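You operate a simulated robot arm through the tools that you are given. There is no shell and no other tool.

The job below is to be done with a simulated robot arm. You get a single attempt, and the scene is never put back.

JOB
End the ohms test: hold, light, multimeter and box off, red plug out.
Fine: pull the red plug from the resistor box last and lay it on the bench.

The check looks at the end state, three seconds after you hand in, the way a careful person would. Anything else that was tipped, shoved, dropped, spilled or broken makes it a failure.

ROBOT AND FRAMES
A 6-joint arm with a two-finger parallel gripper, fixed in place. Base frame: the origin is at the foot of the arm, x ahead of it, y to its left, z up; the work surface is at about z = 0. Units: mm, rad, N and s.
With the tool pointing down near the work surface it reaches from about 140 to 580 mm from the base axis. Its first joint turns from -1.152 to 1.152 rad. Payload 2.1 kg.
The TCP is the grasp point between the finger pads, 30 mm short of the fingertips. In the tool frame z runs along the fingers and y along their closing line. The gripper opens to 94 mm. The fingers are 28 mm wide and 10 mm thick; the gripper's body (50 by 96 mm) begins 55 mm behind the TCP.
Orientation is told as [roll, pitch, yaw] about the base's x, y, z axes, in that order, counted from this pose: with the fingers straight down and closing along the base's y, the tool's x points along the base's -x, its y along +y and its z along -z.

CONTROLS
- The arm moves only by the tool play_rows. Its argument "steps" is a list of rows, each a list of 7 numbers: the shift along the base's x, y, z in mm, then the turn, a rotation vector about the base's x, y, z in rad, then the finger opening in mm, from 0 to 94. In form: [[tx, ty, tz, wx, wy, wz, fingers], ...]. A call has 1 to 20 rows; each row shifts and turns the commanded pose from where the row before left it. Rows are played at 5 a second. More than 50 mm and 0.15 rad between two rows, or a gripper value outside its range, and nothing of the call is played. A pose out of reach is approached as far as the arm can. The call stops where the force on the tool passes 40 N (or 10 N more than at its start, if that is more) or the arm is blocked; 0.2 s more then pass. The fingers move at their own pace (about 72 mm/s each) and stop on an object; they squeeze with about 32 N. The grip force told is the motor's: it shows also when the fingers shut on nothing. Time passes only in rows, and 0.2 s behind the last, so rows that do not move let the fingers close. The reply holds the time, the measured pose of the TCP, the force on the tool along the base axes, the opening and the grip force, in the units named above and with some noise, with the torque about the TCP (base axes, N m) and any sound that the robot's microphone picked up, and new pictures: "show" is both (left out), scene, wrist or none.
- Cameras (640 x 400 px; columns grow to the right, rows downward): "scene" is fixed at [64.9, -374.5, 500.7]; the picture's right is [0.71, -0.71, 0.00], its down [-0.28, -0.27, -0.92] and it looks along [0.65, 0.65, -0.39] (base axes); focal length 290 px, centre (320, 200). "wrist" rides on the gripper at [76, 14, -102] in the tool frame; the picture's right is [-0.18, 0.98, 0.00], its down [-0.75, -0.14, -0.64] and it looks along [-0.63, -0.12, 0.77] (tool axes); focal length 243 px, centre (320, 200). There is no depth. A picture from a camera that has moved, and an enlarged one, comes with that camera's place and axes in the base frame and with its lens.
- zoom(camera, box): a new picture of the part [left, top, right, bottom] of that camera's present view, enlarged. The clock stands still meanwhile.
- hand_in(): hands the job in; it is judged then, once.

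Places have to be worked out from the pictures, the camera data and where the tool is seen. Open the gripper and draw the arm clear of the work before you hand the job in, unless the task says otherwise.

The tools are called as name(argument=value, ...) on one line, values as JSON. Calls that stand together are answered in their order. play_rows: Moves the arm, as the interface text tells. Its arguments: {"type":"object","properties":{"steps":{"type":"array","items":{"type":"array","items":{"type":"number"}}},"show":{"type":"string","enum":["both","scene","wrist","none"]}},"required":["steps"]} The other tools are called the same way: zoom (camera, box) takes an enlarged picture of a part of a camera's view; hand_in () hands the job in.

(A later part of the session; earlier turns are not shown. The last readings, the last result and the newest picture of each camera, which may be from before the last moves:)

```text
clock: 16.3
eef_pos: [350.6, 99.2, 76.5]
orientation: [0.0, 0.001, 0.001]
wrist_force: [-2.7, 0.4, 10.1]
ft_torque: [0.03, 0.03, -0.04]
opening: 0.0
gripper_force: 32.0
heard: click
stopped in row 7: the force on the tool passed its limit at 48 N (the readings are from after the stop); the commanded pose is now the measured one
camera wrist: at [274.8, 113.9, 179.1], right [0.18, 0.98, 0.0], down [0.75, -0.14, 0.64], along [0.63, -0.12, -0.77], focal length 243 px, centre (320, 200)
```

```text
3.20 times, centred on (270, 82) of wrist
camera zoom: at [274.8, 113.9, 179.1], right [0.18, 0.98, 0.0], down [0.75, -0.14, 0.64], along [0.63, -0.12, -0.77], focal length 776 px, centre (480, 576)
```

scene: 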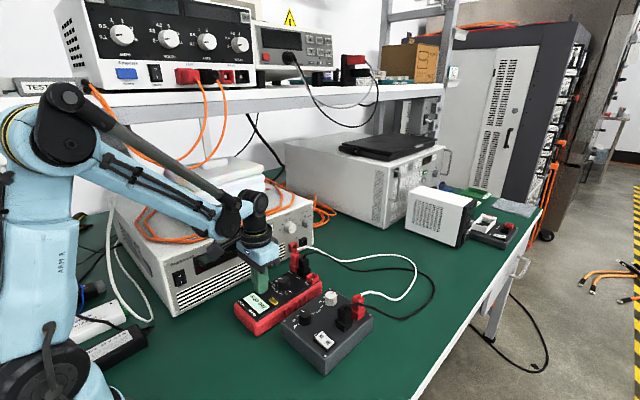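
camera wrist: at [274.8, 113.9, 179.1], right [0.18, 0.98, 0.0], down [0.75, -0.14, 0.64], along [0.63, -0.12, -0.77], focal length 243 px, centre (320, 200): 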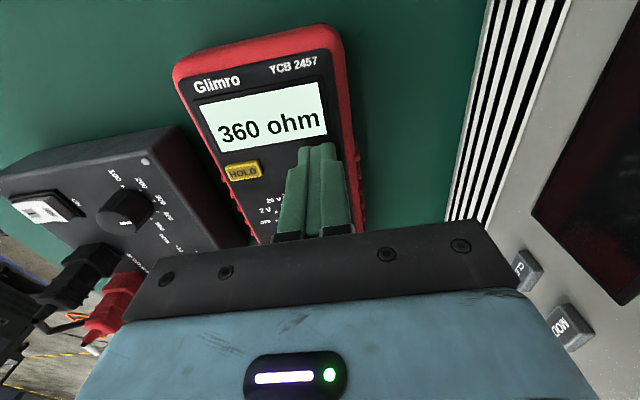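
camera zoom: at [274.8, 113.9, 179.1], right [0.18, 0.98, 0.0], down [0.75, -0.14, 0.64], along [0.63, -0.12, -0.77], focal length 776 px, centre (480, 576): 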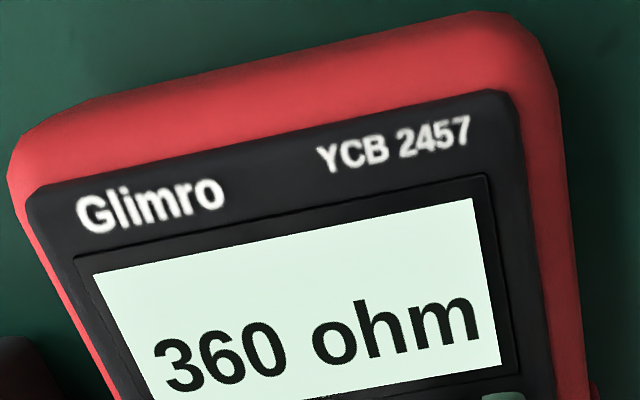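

LIGHT bottoms out and clicks but the display is unchanged. I'll release it and let some time pass, in case the light goes out with a delay.

play_rows(steps=[[0, 0, 8, 0, 0, 0, 0], [0, 0, 12, 0, 0, 0, 0], [0, 0, 0, 0, 0, 0, 0], [0, 0, 0, 0, 0, 0, 0], [0, 0, 0, 0, 0, 0, 0], [0, 0, 0, 0, 0, 0, 0], [0, 0, 0, 0, 0, 0, 0], [0, 0, 0, 0, 0, 0, 0], [0, 0, 0, 0, 0, 0, 0], [0, 0, 0, 0, 0, 0, 0], [0, 0, 0, 0, 0, 0, 0], [0, 0, 0, 0, 0, 0, 0], [0, 0, 0, 0, 0, 0, 0], [0, 0, 0, 0, 0, 0, 0], [0, 0, 0, 0, 0, 0, 0], [0, 0, 0, 0, 0, 0, 0], [0, 0, 0, 0, 0, 0, 0], [0, 0, 0, 0, 0, 0, 0], [0, 0, 0, 0, 0, 0, 0], [0, 0, 0, 0, 0, 0, 0]], show="both")

zoom(camera="wrist", box=[180, 20, 380, 145])

zoom(camera="scene", box=[235, 275, 299, 315])

```text
clock: 20.5
eef_pos: [348.3, 100.0, 94.7]
orientation: [0.0, 0.001, 0.0]
wrist_force: [0.1, 0.5, -0.8]
ft_torque: [0.01, 0.02, 0.0]
opening: 0.1
gripper_force: 32.0
camera wrist: at [274.8, 114.2, 198.7], right [0.18, 0.98, 0.0], down [0.75, -0.14, 0.64], along [0.63, -0.12, -0.77], focal length 243 px, centre (320, 200)
```

scene: 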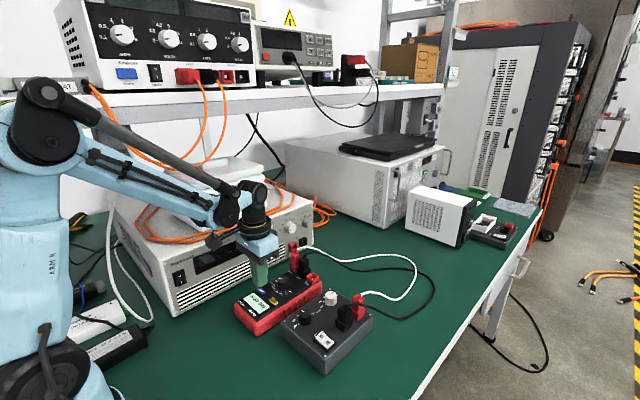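
wrist: 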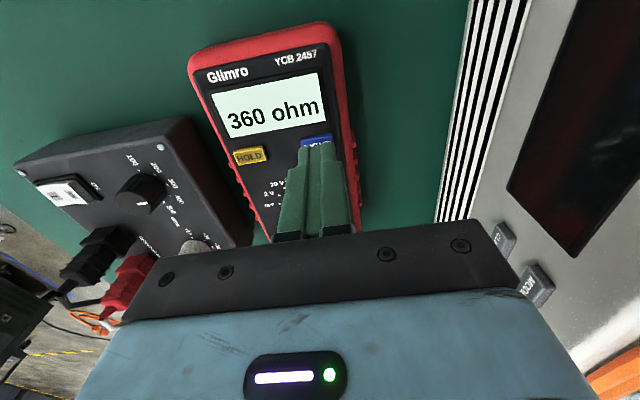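

```text
3.20 times, centred on (280, 82) of wrist
camera zoom: at [274.8, 114.2, 198.7], right [0.18, 0.98, 0.0], down [0.75, -0.14, 0.64], along [0.63, -0.12, -0.77], focal length 776 px, centre (448, 576)
```

zoom: 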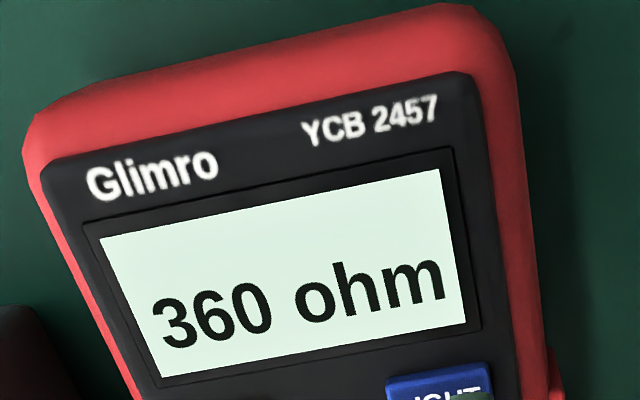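

```text
10.00 times, centred on (267, 295) of scene
camera zoom: at [64.9, -374.5, 500.7], right [0.71, -0.71, 0.0], down [-0.28, -0.27, -0.92], along [0.65, 0.65, -0.39], focal length 2899 px, centre (850, -750)
```

zoom: 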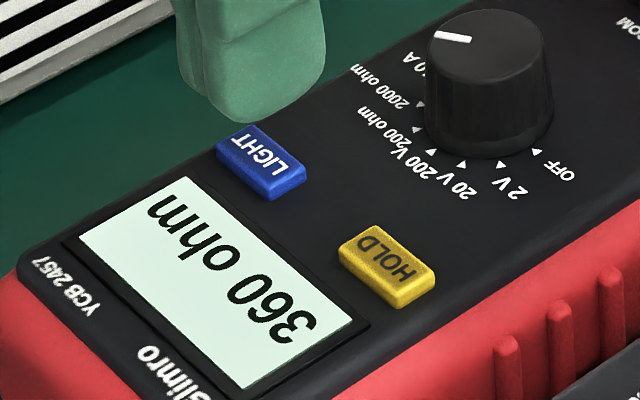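

Still no change 4 s later. I'll lift away so I can repeat the exact crops I took at the start and compare the screen and both buttons with the original state.

play_rows(steps=[[3, -8, 35, 0, 0, 0, 0], [3, -10, 35, 0, 0, 0, 0], [0, -10, 30, 0, 0, 0, 0], [0, -10, 0, 0, 0, 0, 0], [0, -10, 0, 0, 0, 0, 0], [0, 0, 0, 0, 0, 0, 0]], show="both")

zoom(camera="scene", box=[225, 265, 325, 340])

zoom(camera="wrist", box=[270, 0, 430, 100])

```text
clock: 21.9
eef_pos: [356.6, 51.3, 195.5]
orientation: [-0.001, 0.0, -0.001]
wrist_force: [-0.1, -0.4, 0.2]
ft_torque: [-0.03, 0.0, -0.03]
opening: 0.0
gripper_force: 31.8
camera wrist: at [280.6, 66.0, 298.9], right [0.18, 0.98, 0.0], down [0.75, -0.14, 0.64], along [0.63, -0.12, -0.77], focal length 243 px, centre (320, 200)
```

scene: 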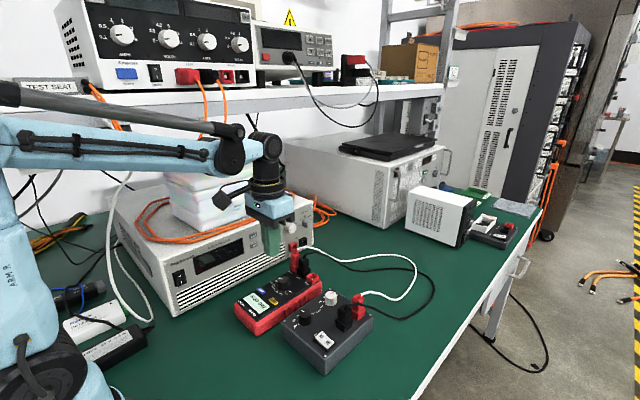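
wrist: 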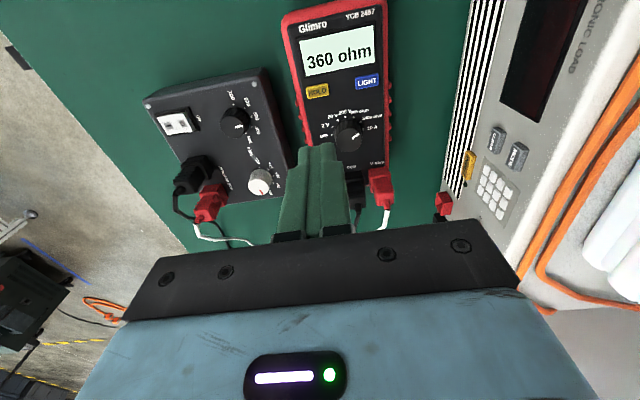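

```text
5.33 times, centred on (275, 302) of scene
camera zoom: at [64.9, -374.5, 500.7], right [0.7, -0.71, 0.0], down [-0.28, -0.27, -0.92], along [0.65, 0.65, -0.39], focal length 1546 px, centre (560, -347)
```

zoom: 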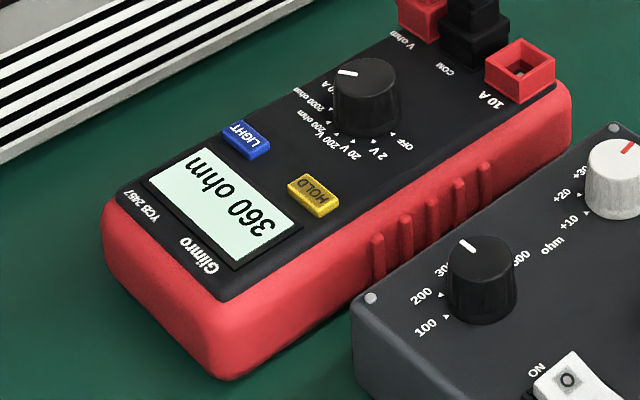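

```text
4.00 times, centred on (350, 50) of wrist
camera zoom: at [280.6, 66.0, 298.9], right [0.18, 0.98, 0.0], down [0.75, -0.14, 0.64], along [0.63, -0.12, -0.77], focal length 970 px, centre (200, 800)
```

zoom: 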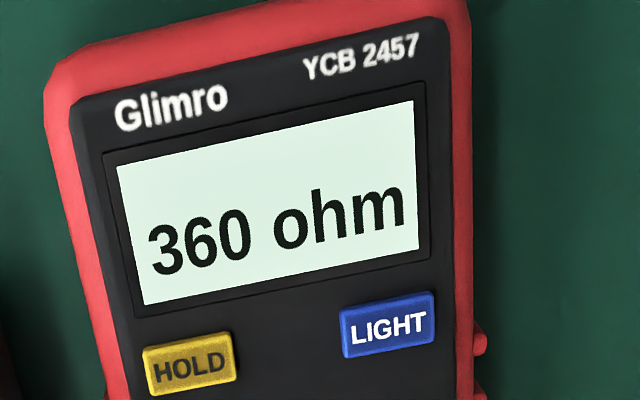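

Compared with the start, only HOLD has changed. The LIGHT button and screen brightness are the same. I'll go back over LIGHT and try a quick short tap, since my presses so far lasted 0.8 s or more.

play_rows(steps=[[-3, 16, -35, 0, 0, 0, 0], [-2, 16, -35, 0, 0, 0, 0], [0, 16, -28, 0, 0, 0, 0], [0, 0, -6, 0, 0, 0, 0], [0, 0, -8, 0, 0, 0, 0], [0, 0, -6, 0, 0, 0, 0], [0, 0, 12, 0, 0, 0, 0], [0, 0, 6, 0, 0, 0, 0], [0, 0, 0, 0, 0, 0, 0]], show="both")

zoom(camera="wrist", box=[180, 20, 380, 145])

zoom(camera="scene", box=[235, 275, 299, 315])

```text
clock: 23.9
eef_pos: [351.6, 99.4, 96.3]
orientation: [0.0, 0.001, 0.0]
wrist_force: [-0.7, 0.4, -0.1]
ft_torque: [0.01, 0.05, -0.03]
opening: 0.0
gripper_force: 32.2
heard: click
camera wrist: at [276.0, 114.0, 198.9], right [0.18, 0.98, 0.0], down [0.75, -0.14, 0.64], along [0.63, -0.12, -0.77], focal length 243 px, centre (320, 200)
```

scene: 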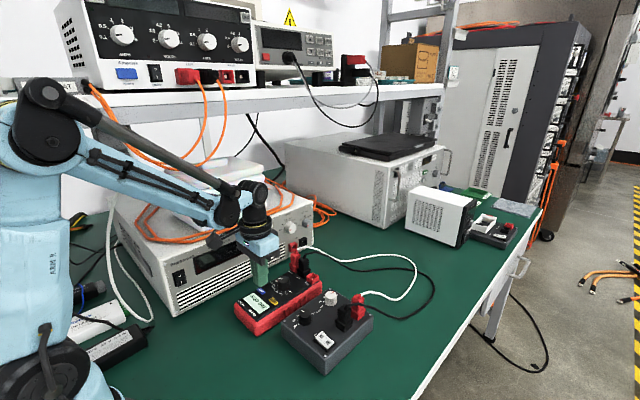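
wrist: 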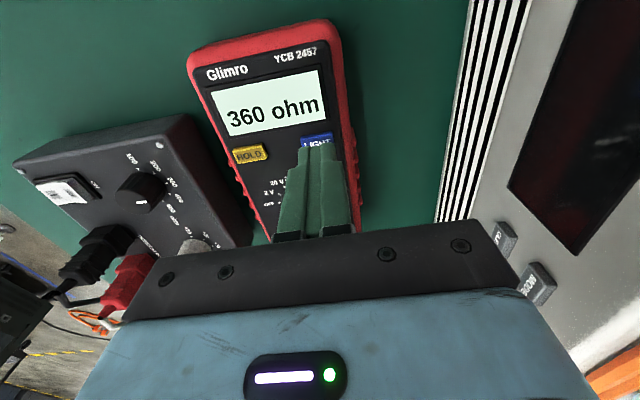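

```text
3.20 times, centred on (280, 82) of wrist
camera zoom: at [276.0, 114.0, 198.9], right [0.18, 0.98, 0.0], down [0.75, -0.14, 0.64], along [0.63, -0.12, -0.77], focal length 776 px, centre (448, 576)
```

zoom: 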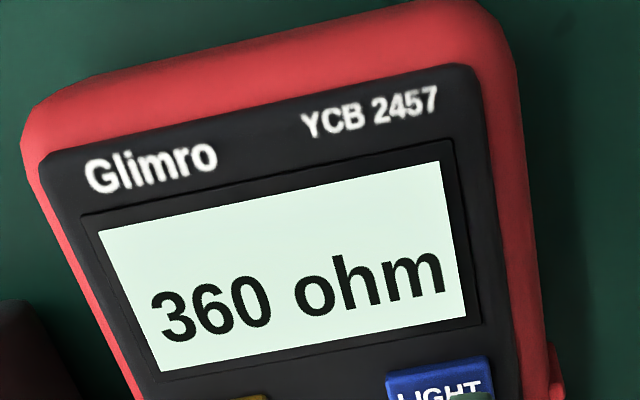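

```text
10.00 times, centred on (267, 295) of scene
camera zoom: at [64.9, -374.5, 500.7], right [0.71, -0.71, 0.0], down [-0.28, -0.27, -0.92], along [0.65, 0.65, -0.39], focal length 2899 px, centre (850, -750)
```

zoom: 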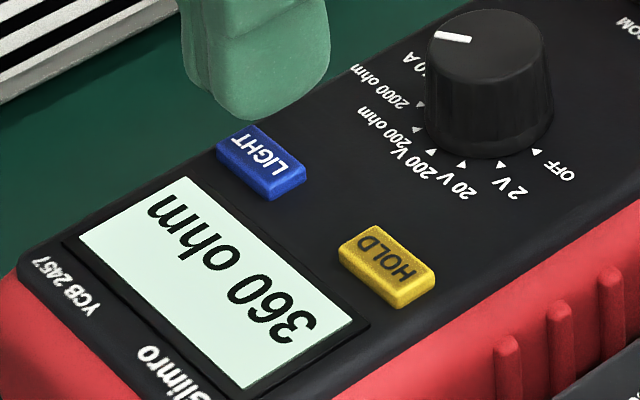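

The quick tap clicked too, with no change. Next test is a longer hold, watched at intervals, since some meters need the light button held for several seconds.

play_rows(steps=[[0, 0, -10, 0, 0, 0, 0], [0, 0, -5, 0, 0, 0, 0], [0, 0, -3, 0, 0, 0, 0], [0, 0, -2.5, 0, 0, 0, 0], [0, 0, 0, 0, 0, 0, 0], [0, 0, 0, 0, 0, 0, 0], [0, 0, 0, 0, 0, 0, 0], [0, 0, 0, 0, 0, 0, 0], [0, 0, 0, 0, 0, 0, 0], [0, 0, 0, 0, 0, 0, 0], [0, 0, 0, 0, 0, 0, 0], [0, 0, 0, 0, 0, 0, 0]], show="wrist")

play_rows(steps=[[0, 0, 0, 0, 0, 0, 0], [0, 0, 0, 0, 0, 0, 0], [0, 0, 0, 0, 0, 0, 0]], show="wrist")

play_rows(steps=[[0, 0, 0, 0, 0, 0, 0], [0, 0, 0, 0, 0, 0, 0], [0, 0, 0, 0, 0, 0, 0], [0, 0, 0, 0, 0, 0, 0], [0, 0, 0, 0, 0, 0, 0], [0, 0, 0, 0, 0, 0, 0], [0, 0, 0, 0, 0, 0, 0], [0, 0, 0, 0, 0, 0, 0], [0, 0, 0, 0, 0, 0, 0], [0, 0, 0, 0, 0, 0, 0], [0, 0, 0, 0, 0, 0, 0], [0, 0, 0, 0, 0, 0, 0], [0, 0, 0, 0, 0, 0, 0], [0, 0, 0, 0, 0, 0, 0], [0, 0, 0, 0, 0, 0, 0]], show="wrist")

```text
clock: 26.6
eef_pos: [351.1, 100.0, 76.7]
orientation: [0.0, 0.002, 0.001]
wrist_force: [-1.7, 0.4, 10.3]
ft_torque: [0.01, 0.07, -0.02]
opening: 0.0
gripper_force: 32.1
heard: click
stopped in row 12: the force on the tool passed its limit at 40 N (the readings are from after the stop); the commanded pose is now the measured one
camera wrist: at [275.6, 114.1, 179.2], right [0.18, 0.98, 0.0], down [0.75, -0.14, 0.64], along [0.63, -0.12, -0.77], focal length 243 px, centre (320, 200)
```

wrist: 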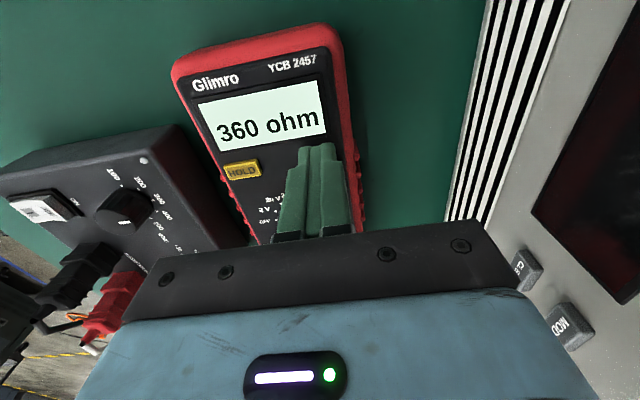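

```text
clock: 27.4
eef_pos: [351.0, 100.4, 76.3]
orientation: [0.001, 0.0, 0.001]
wrist_force: [-2.0, 0.5, 18.8]
ft_torque: [0.02, 0.0, 0.07]
opening: 0.2
gripper_force: 32.2
camera wrist: at [275.6, 114.1, 179.1], right [0.18, 0.98, 0.0], down [0.75, -0.14, 0.64], along [0.63, -0.12, -0.77], focal length 243 px, centre (320, 200)
```

wrist: 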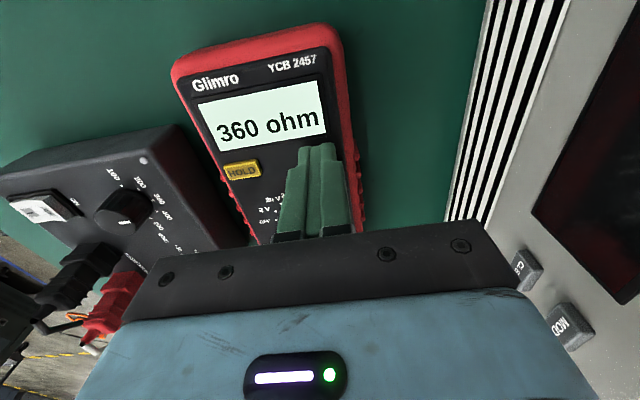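

```text
clock: 30.6
eef_pos: [351.5, 99.6, 76.6]
orientation: [0.0, -0.001, 0.001]
wrist_force: [-0.5, 0.6, 28.3]
ft_torque: [-0.01, -0.07, 0.01]
opening: 0.0
gripper_force: 32.3
camera wrist: at [275.6, 114.1, 179.0], right [0.18, 0.98, 0.0], down [0.75, -0.14, 0.64], along [0.63, -0.12, -0.77], focal length 243 px, centre (320, 200)
```

wrist: 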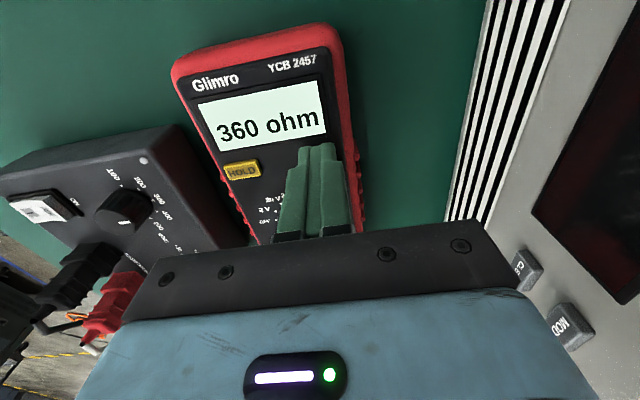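

Held close to 6 s with no change. I'll release, then try a quick double tap on LIGHT.

play_rows(steps=[[0, 0, 6, 0, 0, 0, 0], [0, 0, 4, 0, 0, 0, 0], [0, 0, 0, 0, 0, 0, 0], [0, 0, 0, 0, 0, 0, 0]], show="both")

zoom(camera="scene", box=[235, 275, 299, 315])

play_rows(steps=[[0, 0, -5, 0, 0, 0, 0], [0, 0, -5, 0, 0, 0, 0], [0, 0, 8, 0, 0, 0, 0], [0, 0, -8, 0, 0, 0, 0], [0, 0, 10, 0, 0, 0, 0], [0, 0, 10, 0, 0, 0, 0], [0, 0, 0, 0, 0, 0, 0]], show="both")

zoom(camera="scene", box=[235, 275, 299, 315])

zoom(camera="wrist", box=[180, 20, 380, 145])

```text
clock: 31.6
eef_pos: [349.7, 100.4, 85.4]
orientation: [0.002, 0.002, 0.001]
wrist_force: [1.2, 0.6, 0.4]
ft_torque: [-0.01, 0.01, -0.02]
opening: 0.3
gripper_force: 31.9
camera wrist: at [275.3, 113.8, 188.6], right [0.18, 0.98, 0.0], down [0.75, -0.14, 0.64], along [0.63, -0.12, -0.77], focal length 243 px, centre (320, 200)
```

scene: 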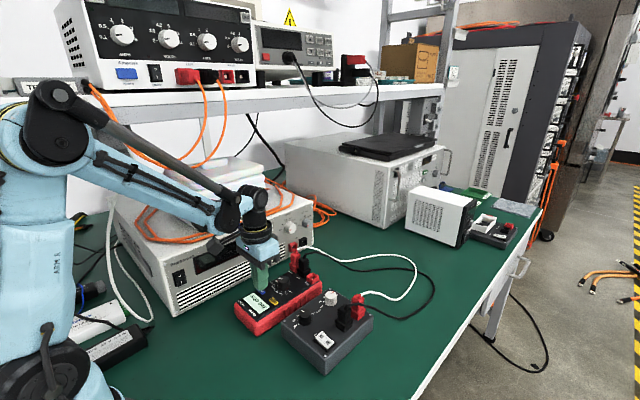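
wrist: 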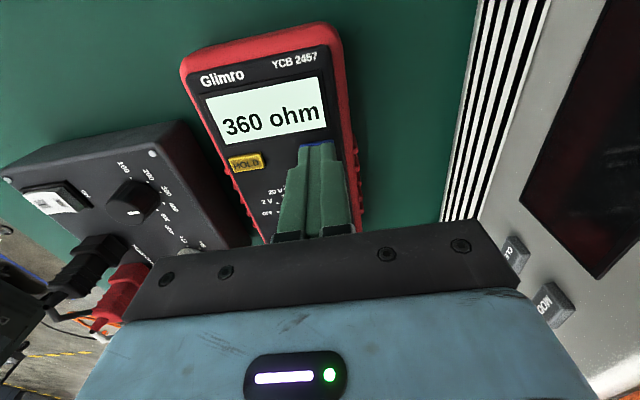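

```text
10.00 times, centred on (267, 295) of scene
camera zoom: at [64.9, -374.5, 500.7], right [0.71, -0.71, 0.0], down [-0.28, -0.27, -0.92], along [0.65, 0.65, -0.39], focal length 2899 px, centre (850, -750)
```

zoom: 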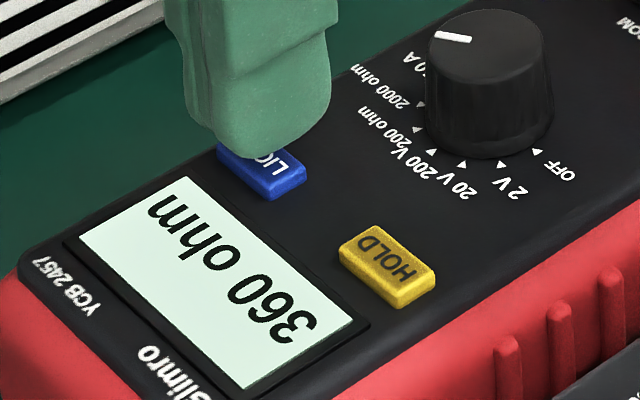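

```text
clock: 33.2
eef_pos: [351.3, 97.6, 94.6]
orientation: [-0.001, 0.001, 0.0]
wrist_force: [-0.1, 0.4, -0.4]
ft_torque: [-0.02, 0.01, 0.02]
opening: 0.0
gripper_force: 32.1
heard: click, click
camera wrist: at [275.5, 113.7, 198.6], right [0.18, 0.98, 0.0], down [0.75, -0.14, 0.64], along [0.63, -0.12, -0.77], focal length 243 px, centre (320, 200)
```

scene: 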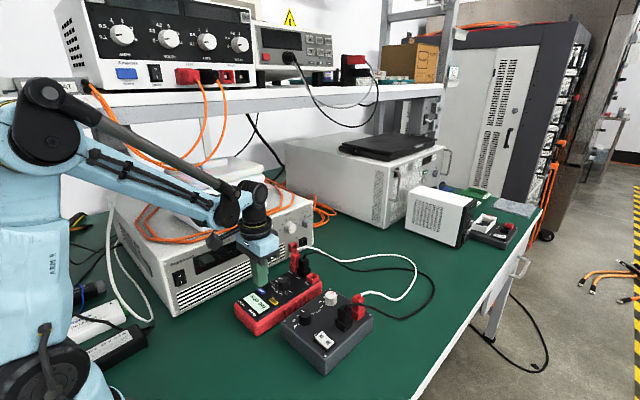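
wrist: 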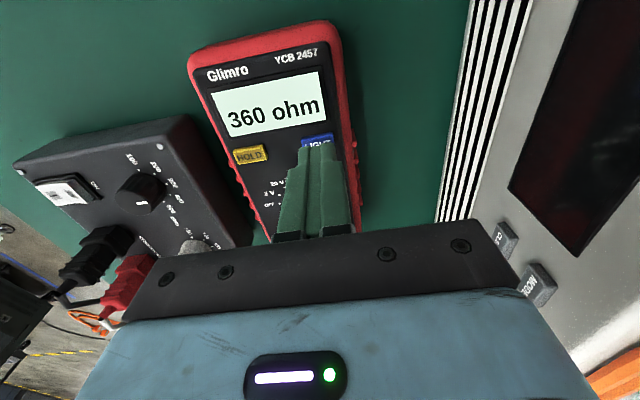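

```text
10.00 times, centred on (267, 295) of scene
camera zoom: at [64.9, -374.5, 500.7], right [0.71, -0.71, 0.0], down [-0.28, -0.27, -0.92], along [0.65, 0.65, -0.39], focal length 2899 px, centre (850, -750)
```

zoom: 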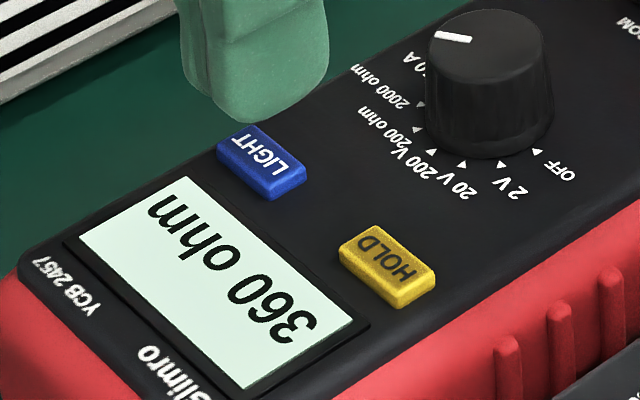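

```text
3.20 times, centred on (280, 82) of wrist
camera zoom: at [275.5, 113.7, 198.6], right [0.18, 0.98, 0.0], down [0.75, -0.14, 0.64], along [0.63, -0.12, -0.77], focal length 776 px, centre (448, 576)
```

zoom: 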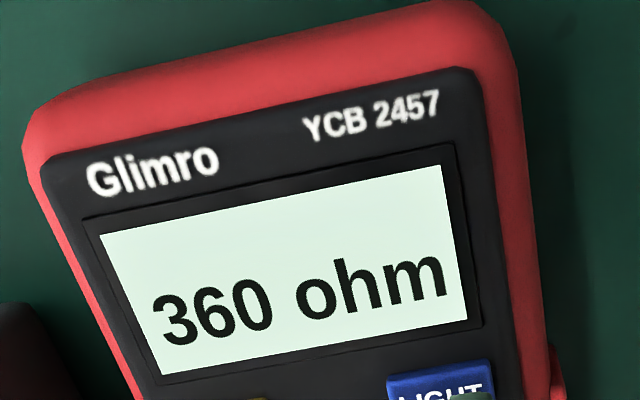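

Two clicks from the double tap and still nothing visible, which makes eight presses in all. I'll make one more press so the total is odd, then switch off the box while time passes. The changed reading will also redraw the display and may show the light's true state.

play_rows(steps=[[0, 0, -8, 0, 0, 0, 0], [0, 0, -6, 0, 0, 0, 0], [0, 0, -4, 0, 0, 0, 0], [0, 0, -2, 0, 0, 0, 0], [0, 0, 8, 0, 0, 0, 0], [0, 0, 30, 0, 0, 0, 0], [0, -20, 30, 0, 0, 0, 0], [2, -40, 0, 0, 0, 0, 0], [2, -40, 0, 0, 0, 0, 0], [0, -40, 0, 0, 0, 0, 0], [0, -40, 0, 0, 0, 0, 0], [0, 0, 0, 0, 0, 0, 0]], show="both")

zoom(camera="scene", box=[225, 265, 325, 340])

```text
clock: 35.8
eef_pos: [355.4, -79.3, 143.8]
orientation: [0.0, 0.001, 0.001]
wrist_force: [-0.3, 0.3, -0.2]
ft_torque: [0.04, -0.01, -0.01]
opening: 0.1
gripper_force: 31.9
heard: click
camera wrist: at [279.6, -66.0, 247.1], right [0.18, 0.98, 0.0], down [0.75, -0.14, 0.64], along [0.63, -0.12, -0.77], focal length 243 px, centre (320, 200)
```

scene: 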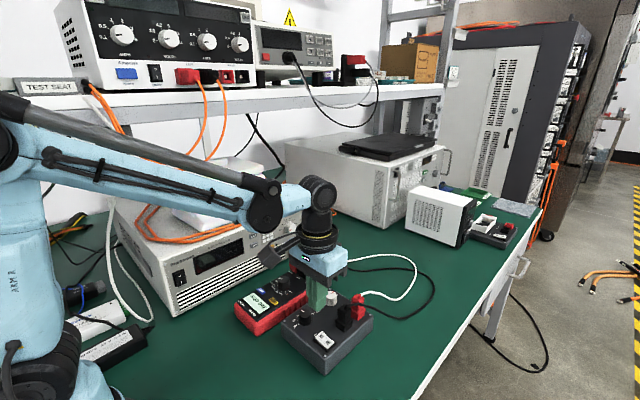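
wrist: 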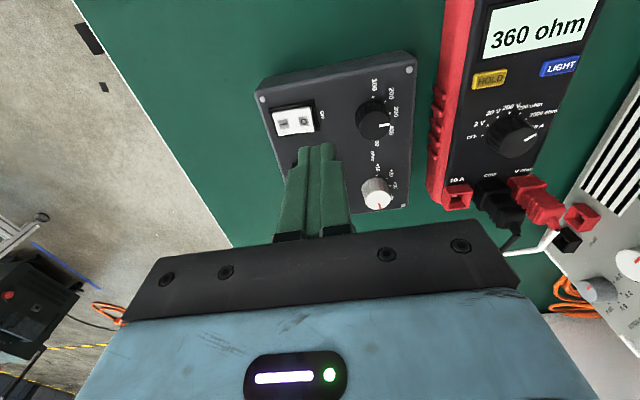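

```text
5.33 times, centred on (275, 302) of scene
camera zoom: at [64.9, -374.5, 500.7], right [0.7, -0.71, 0.0], down [-0.28, -0.27, -0.92], along [0.65, 0.65, -0.39], focal length 1546 px, centre (560, -347)
```

zoom: 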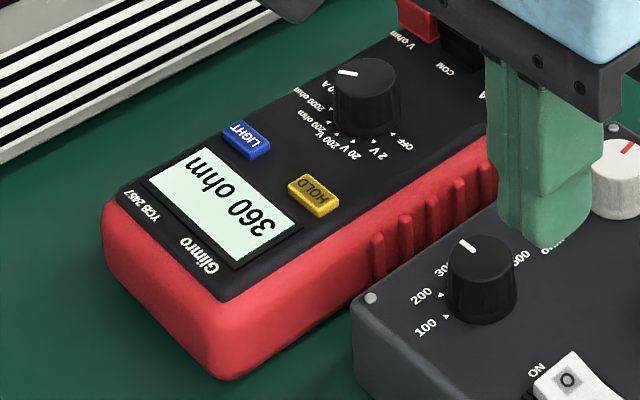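

Display unchanged. The rocker is now in view near the fingertips, so I'll zoom in to see which end is raised and where it is.

zoom(camera="wrist", box=[250, 80, 346, 140])

zoom(camera="scene", box=[295, 315, 359, 355])

```text
6.67 times, centred on (298, 110) of wrist
camera zoom: at [279.6, -66.0, 247.1], right [0.18, 0.98, 0.0], down [0.75, -0.14, 0.64], along [0.63, -0.12, -0.77], focal length 1618 px, centre (467, 800)
```

zoom: 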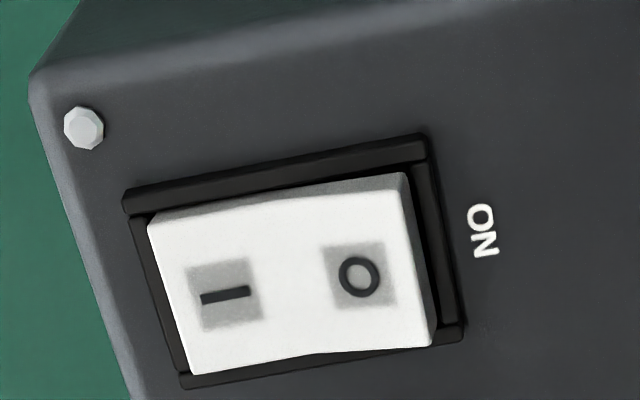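

```text
10.00 times, centred on (327, 335) of scene
camera zoom: at [64.9, -374.5, 500.7], right [0.7, -0.71, 0.0], down [-0.28, -0.27, -0.92], along [0.65, 0.65, -0.39], focal length 2899 px, centre (250, -1150)
```

zoom: 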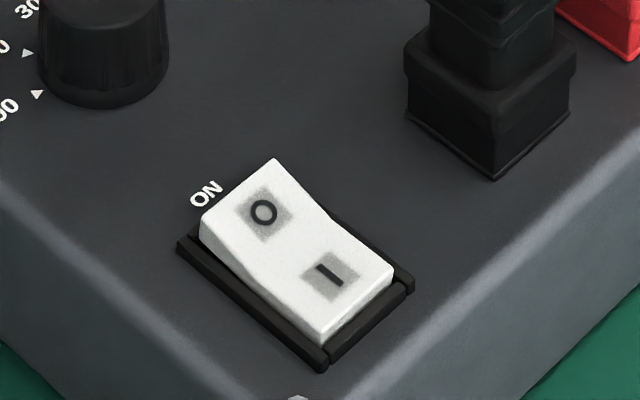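

The O end is raised and I is pressed in, so the box is on. O is at about (354.6, -93.5). I'll shift over the O end and press it down in steps until it clicks.

play_rows(steps=[[-1, -12, 0, 0, 0, 0, 0], [0, 0, -35, 0, 0, 0, 0], [0, 0, -17, 0, 0, 0, 0], [0, 0, -4, 0, 0, 0, 0], [0, 0, 0, 0, 0, 0, 0]], show="both")

zoom(camera="scene", box=[285, 295, 365, 355])

zoom(camera="wrist", box=[260, 120, 388, 200])

```text
clock: 37.0
eef_pos: [353.7, -91.2, 88.5]
orientation: [0.0, 0.002, -0.001]
wrist_force: [-0.2, -1.3, 0.0]
ft_torque: [0.02, 0.02, -0.03]
opening: 0.2
gripper_force: 31.9
camera wrist: at [278.3, -77.8, 190.7], right [0.18, 0.98, 0.0], down [0.75, -0.14, 0.64], along [0.63, -0.12, -0.77], focal length 243 px, centre (320, 200)
```

scene: 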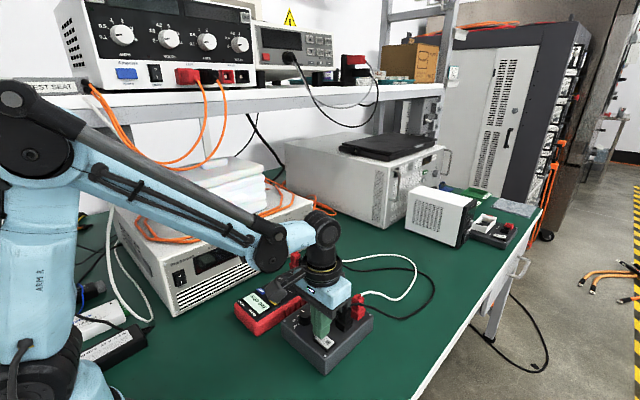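
wrist: 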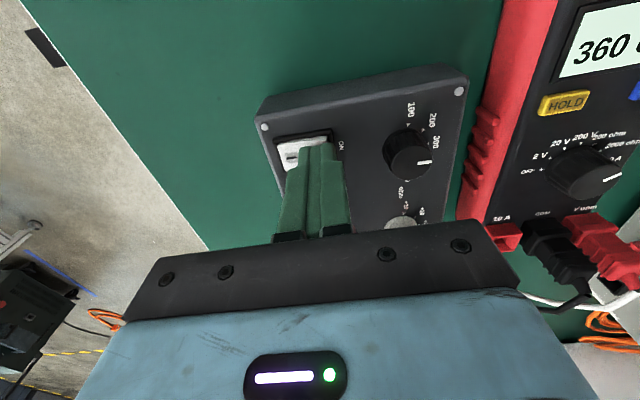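

```text
6.67 times, centred on (325, 325) of scene
camera zoom: at [64.9, -374.5, 500.7], right [0.71, -0.71, 0.0], down [-0.28, -0.27, -0.92], along [0.65, 0.65, -0.39], focal length 1933 px, centre (287, -633)
```

zoom: 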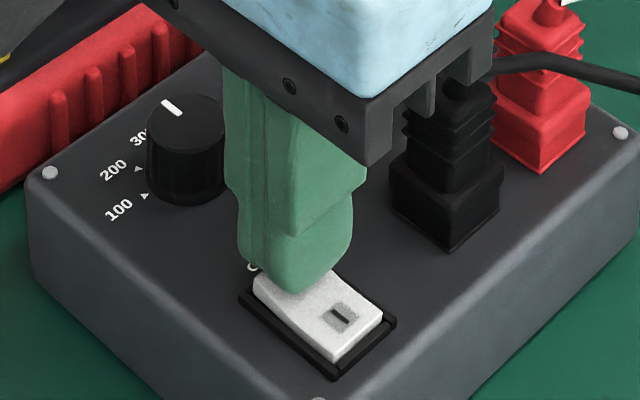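

```text
5.00 times, centred on (324, 160) of wrist
camera zoom: at [278.3, -77.8, 190.7], right [0.18, 0.98, 0.0], down [0.75, -0.14, 0.64], along [0.63, -0.12, -0.77], focal length 1213 px, centre (300, 400)
```

zoom: 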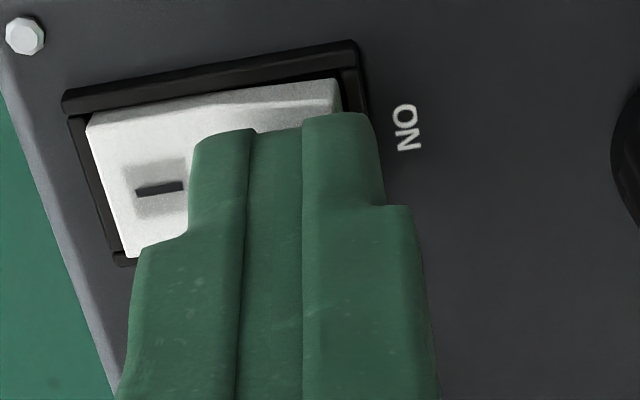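

The fingertips sit just above the O end, clear of the frame and plugs. I'll press down in 1.5–2 mm steps.

play_rows(steps=[[0, 0, -3, 0, 0, 0, 0], [0, 0, -2, 0, 0, 0, 0], [0, 0, -2, 0, 0, 0, 0], [0, 0, -1.5, 0, 0, 0, 0], [0, 0, -1.5, 0, 0, 0, 0]], show="both")

zoom(camera="scene", box=[225, 275, 365, 355])

```text
clock: 37.8
eef_pos: [354.5, -92.2, 83.6]
orientation: [0.0, 0.003, 0.0]
wrist_force: [0.4, 3.1, 16.8]
ft_torque: [-0.09, 0.0, -0.02]
opening: 0.3
gripper_force: 31.5
stopped in row 3: the force on the tool passed its limit at 52 N (the readings are from after the stop); the commanded pose is now the measured one
camera wrist: at [278.8, -77.8, 186.8], right [0.18, 0.98, 0.0], down [0.76, -0.14, 0.64], along [0.63, -0.12, -0.77], focal length 243 px, centre (320, 200)
```

scene: 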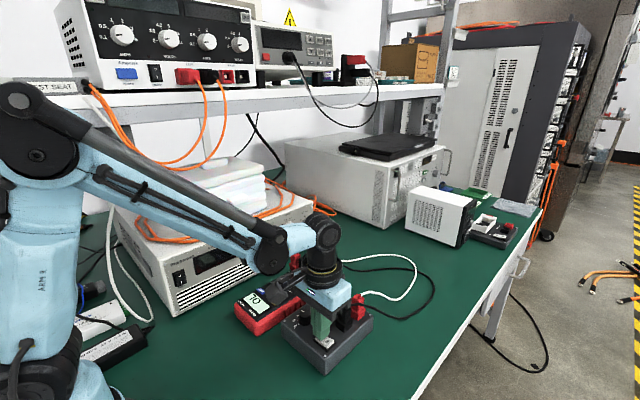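
wrist: 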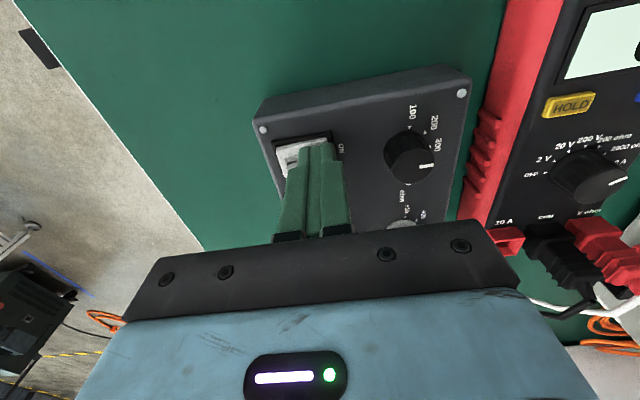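

```text
4.57 times, centred on (295, 315) of scene
camera zoom: at [64.8, -374.5, 500.7], right [0.71, -0.71, 0.0], down [-0.28, -0.27, -0.92], along [0.65, 0.65, -0.39], focal length 1325 px, centre (434, -326)
```

zoom: 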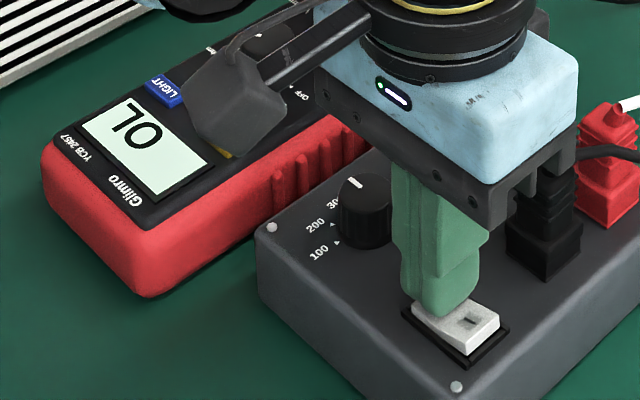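

The meter now reads OL, so the box is disconnected. The screen is still bright after redrawing. I'll lift and check that the rocker stays over.

play_rows(steps=[[0, 0, 10, 0, 0, 0, 0], [0, 0, 30, 0, 0, 0, 0], [0, 20, 30, 0, 0, 0, 0], [0, 30, 20, 0, 0, 0, 0], [0, 0, 0, 0, 0, 0, 0]], show="both")

zoom(camera="scene", box=[295, 315, 359, 355])

zoom(camera="scene", box=[225, 265, 325, 340])

zoom(camera="wrist", box=[170, 50, 330, 150])

```text
clock: 39.0
eef_pos: [354.5, -42.8, 174.0]
orientation: [0.0, 0.005, -0.001]
wrist_force: [-0.8, 0.3, 0.8]
ft_torque: [0.04, -0.01, -0.01]
opening: 0.0
gripper_force: 31.6
camera wrist: at [279.0, -27.4, 276.6], right [0.18, 0.98, 0.0], down [0.76, -0.14, 0.64], along [0.63, -0.12, -0.77], focal length 243 px, centre (320, 200)
```

scene: 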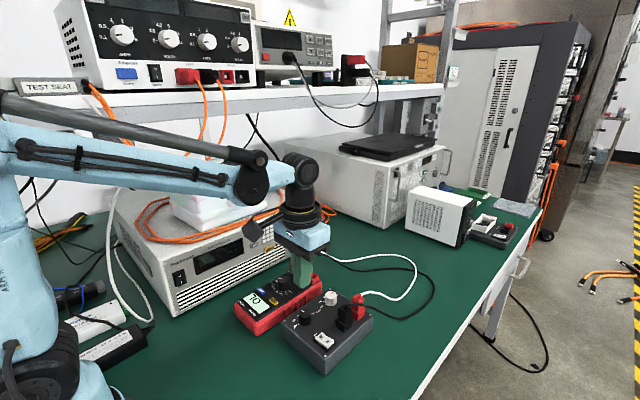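
wrist: 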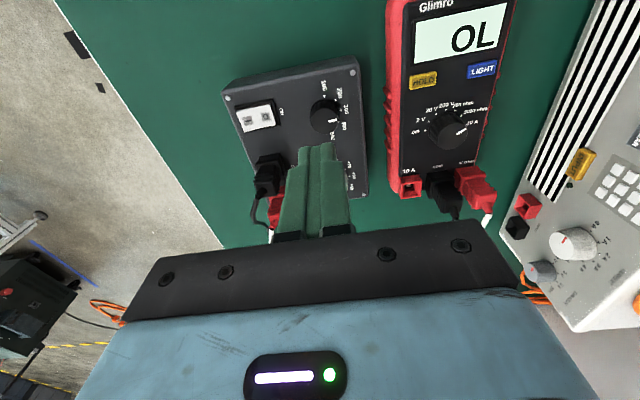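

```text
10.00 times, centred on (327, 335) of scene
camera zoom: at [64.9, -374.5, 500.7], right [0.71, -0.71, 0.0], down [-0.28, -0.27, -0.92], along [0.65, 0.65, -0.39], focal length 2899 px, centre (250, -1150)
```

zoom: 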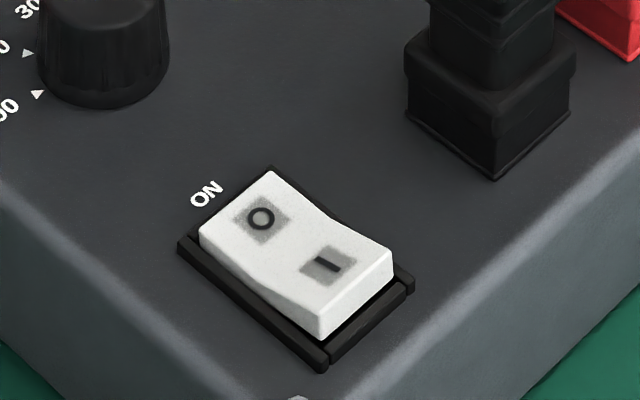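

```text
5.33 times, centred on (275, 302) of scene
camera zoom: at [64.9, -374.5, 500.7], right [0.71, -0.71, 0.0], down [-0.28, -0.27, -0.92], along [0.65, 0.65, -0.39], focal length 1546 px, centre (560, -347)
```

zoom: 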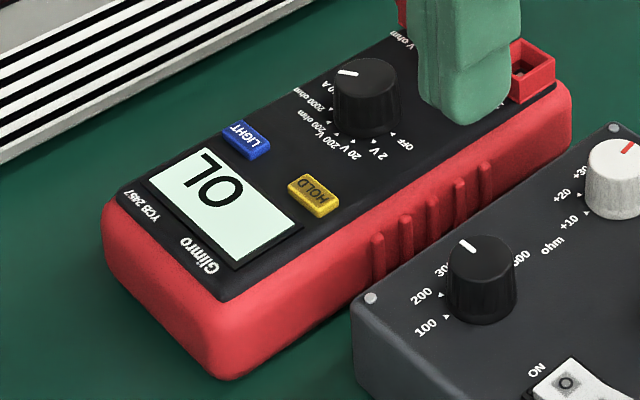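

```text
4.00 times, centred on (250, 100) of wrist
camera zoom: at [279.0, -27.4, 276.6], right [0.18, 0.98, 0.0], down [0.76, -0.14, 0.64], along [0.63, -0.12, -0.77], focal length 970 px, centre (600, 600)
```

zoom: 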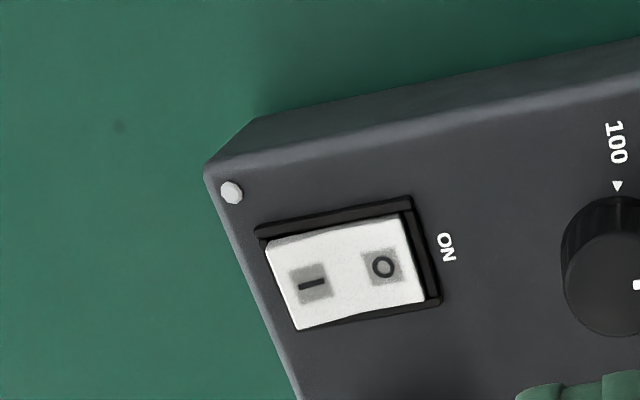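

The meter stays at OL and the O end is now the lower one. I'll zoom closer to make sure the rocker is fully over.

zoom(camera="wrist", box=[225, 90, 289, 130])

zoom(camera="scene", box=[311, 325, 343, 345])

```text
10.00 times, centred on (257, 110) of wrist
camera zoom: at [279.0, -27.4, 276.6], right [0.18, 0.98, 0.0], down [0.76, -0.14, 0.64], along [0.63, -0.12, -0.77], focal length 2426 px, centre (950, 1100)
```

zoom: 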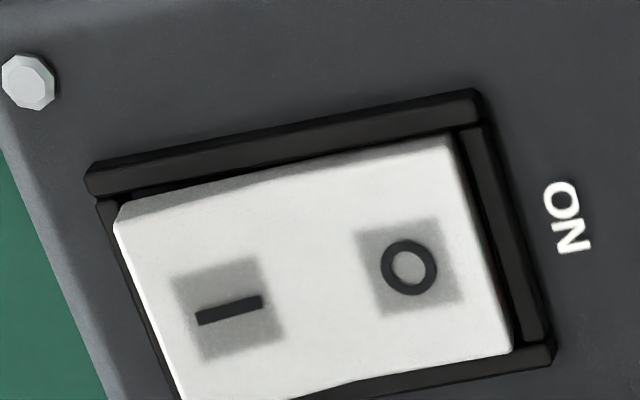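

```text
16.00 times, centred on (327, 335) of scene
camera zoom: at [64.9, -374.5, 500.7], right [0.71, -0.71, 0.0], down [-0.28, -0.27, -0.92], along [0.65, 0.65, -0.39], focal length 4638 px, centre (208, -1960)
```

zoom: 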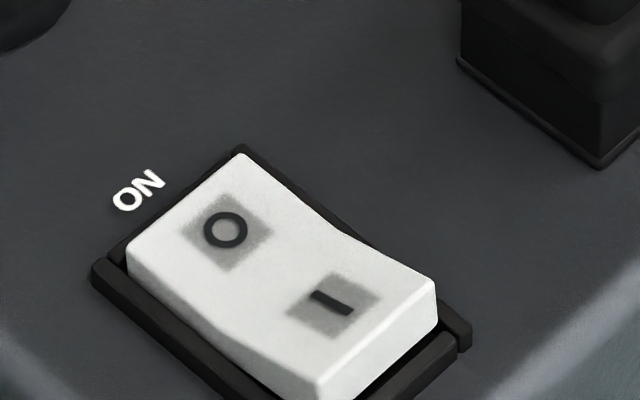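

The rocker is fully over: O is down and I is up. Next is the knob, from 2000 ohm to OFF, which is +150° seen from above. I'll go over the knob centre (400, 75), open the fingers and pre-turn the gripper by -75° so that one stroke can do it.

play_rows(steps=[[11, 29, -5, 0, 0, 0, 50], [11, 29, -5, 0, 0, 0, 50], [11, 29, -5, 0, 0, 0, 50], [11.5, 29, -5, 0, 0, 0, 50], [0, 0, 0, 0, -0.003, -0.145, 50], [0, 0, 0, 0, 0, -0.145, 50], [0, 0, 0, 0, 0, -0.145, 50], [0, 0, 0, 0, 0, -0.145, 50], [0, 0, 0, 0, 0, -0.145, 50], [0, 0, 0, 0, 0, -0.145, 50], [0, 0, 0, 0, 0, -0.145, 50], [0, 0, 0, 0, 0, -0.145, 50], [0, 0, 0, 0, 0, -0.149, 50], [0, 0, 0, 0, 0, 0, 50]], show="both")

```text
clock: 42.0
eef_pos: [398.6, 75.6, 153.2]
orientation: [0.001, 0.003, -1.311]
wrist_force: [-0.2, 0.6, -0.1]
ft_torque: [0.04, -0.05, -0.01]
opening: 50.1
gripper_force: 0.1
camera wrist: at [393.0, 151.5, 256.1], right [1.0, 0.08, 0.0], down [0.06, -0.76, 0.64], along [0.05, -0.64, -0.77], focal length 243 px, centre (320, 200)
```

scene: 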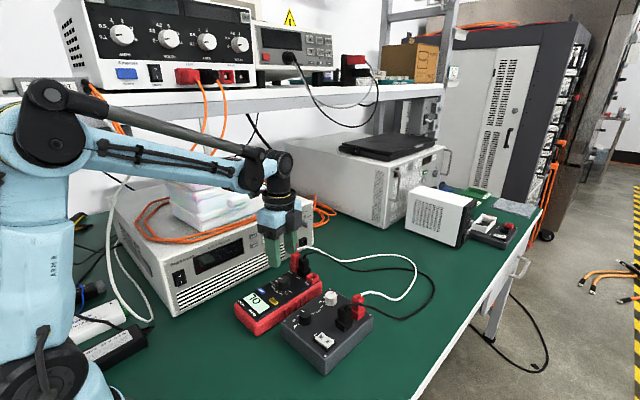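
wrist: 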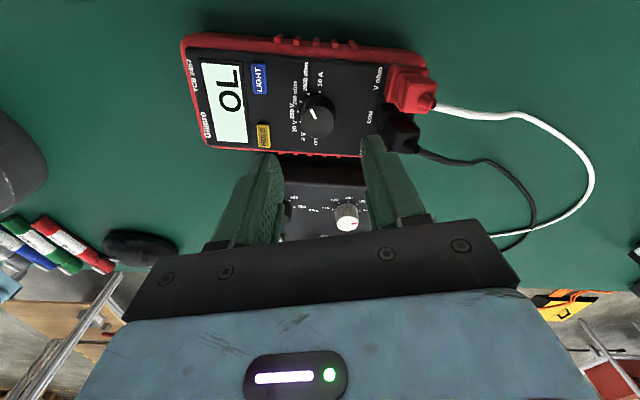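

The gripper reached -75° yaw over the meter. I'll zoom on the knob to check that it's centred between the fingers.

zoom(camera="wrist", box=[240, 50, 400, 150])

zoom(camera="scene", box=[225, 240, 345, 330])

```text
4.00 times, centred on (320, 100) of wrist
camera zoom: at [393.0, 151.5, 256.1], right [1.0, 0.08, 0.0], down [0.06, -0.76, 0.64], along [0.05, -0.64, -0.77], focal length 970 px, centre (320, 600)
```

zoom: 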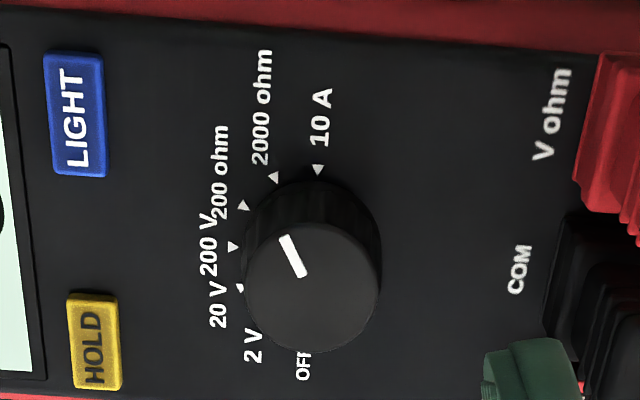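

```text
4.44 times, centred on (285, 285) of scene
camera zoom: at [64.9, -374.5, 500.7], right [0.71, -0.71, 0.0], down [-0.28, -0.27, -0.92], along [0.65, 0.65, -0.39], focal length 1288 px, centre (476, -178)
```

zoom: 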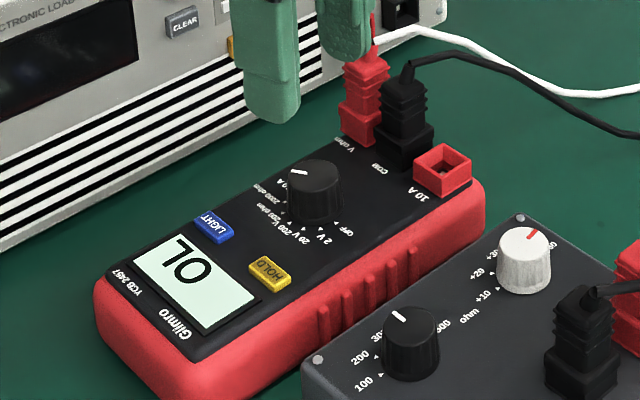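

The pointer clearly reads 2000 ohm, and the knob sits about 1 mm off the tool axis. I'll correct by (-1, -0.3), come down to just above the knob with the fingers at 44 mm and check again.

play_rows(steps=[[-1, -0.3, -20, 0, 0, 0, 44], [0, 0, -20, 0, 0, 0, 44], [0, 0, -12, 0, 0, 0, 44], [0, 0, 0, 0, 0, 0, 44]], show="both")

zoom(camera="wrist", box=[240, 90, 400, 190])

zoom(camera="scene", box=[235, 240, 335, 315])

```text
clock: 43.0
eef_pos: [397.9, 74.1, 101.2]
orientation: [0.001, -0.001, -1.308]
wrist_force: [0.1, 0.6, -0.8]
ft_torque: [-0.01, -0.01, 0.0]
opening: 43.8
gripper_force: 0.1
camera wrist: at [391.7, 150.3, 203.8], right [1.0, 0.08, 0.0], down [0.06, -0.76, 0.64], along [0.05, -0.64, -0.77], focal length 243 px, centre (320, 200)
```

scene: 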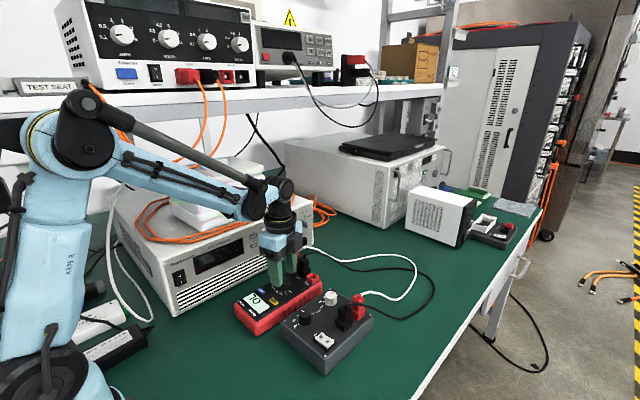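
wrist: 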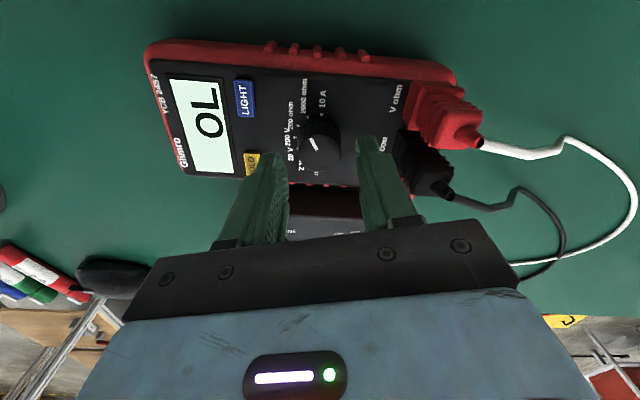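

```text
4.00 times, centred on (320, 140) of wrist
camera zoom: at [391.7, 150.3, 203.8], right [1.0, 0.08, 0.0], down [0.06, -0.76, 0.64], along [0.05, -0.64, -0.77], focal length 970 px, centre (320, 440)
```

zoom: 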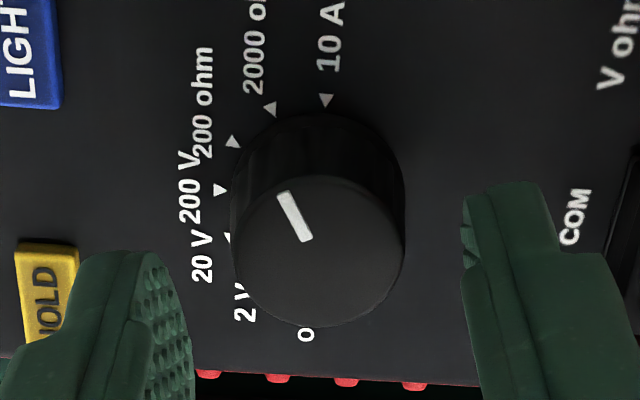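

```text
5.33 times, centred on (285, 278) of scene
camera zoom: at [64.9, -374.5, 500.7], right [0.71, -0.71, 0.0], down [-0.28, -0.27, -0.92], along [0.65, 0.65, -0.39], focal length 1546 px, centre (507, -213)
```

zoom: 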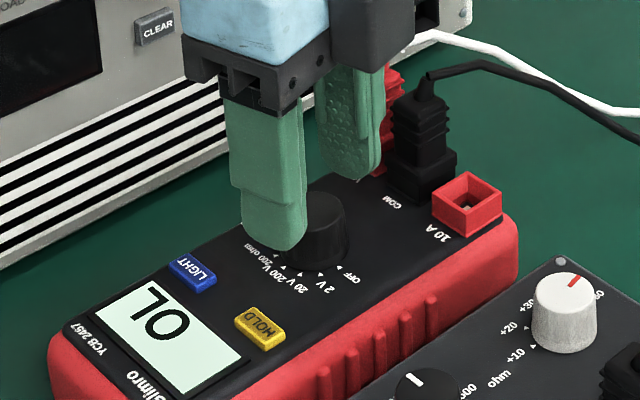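

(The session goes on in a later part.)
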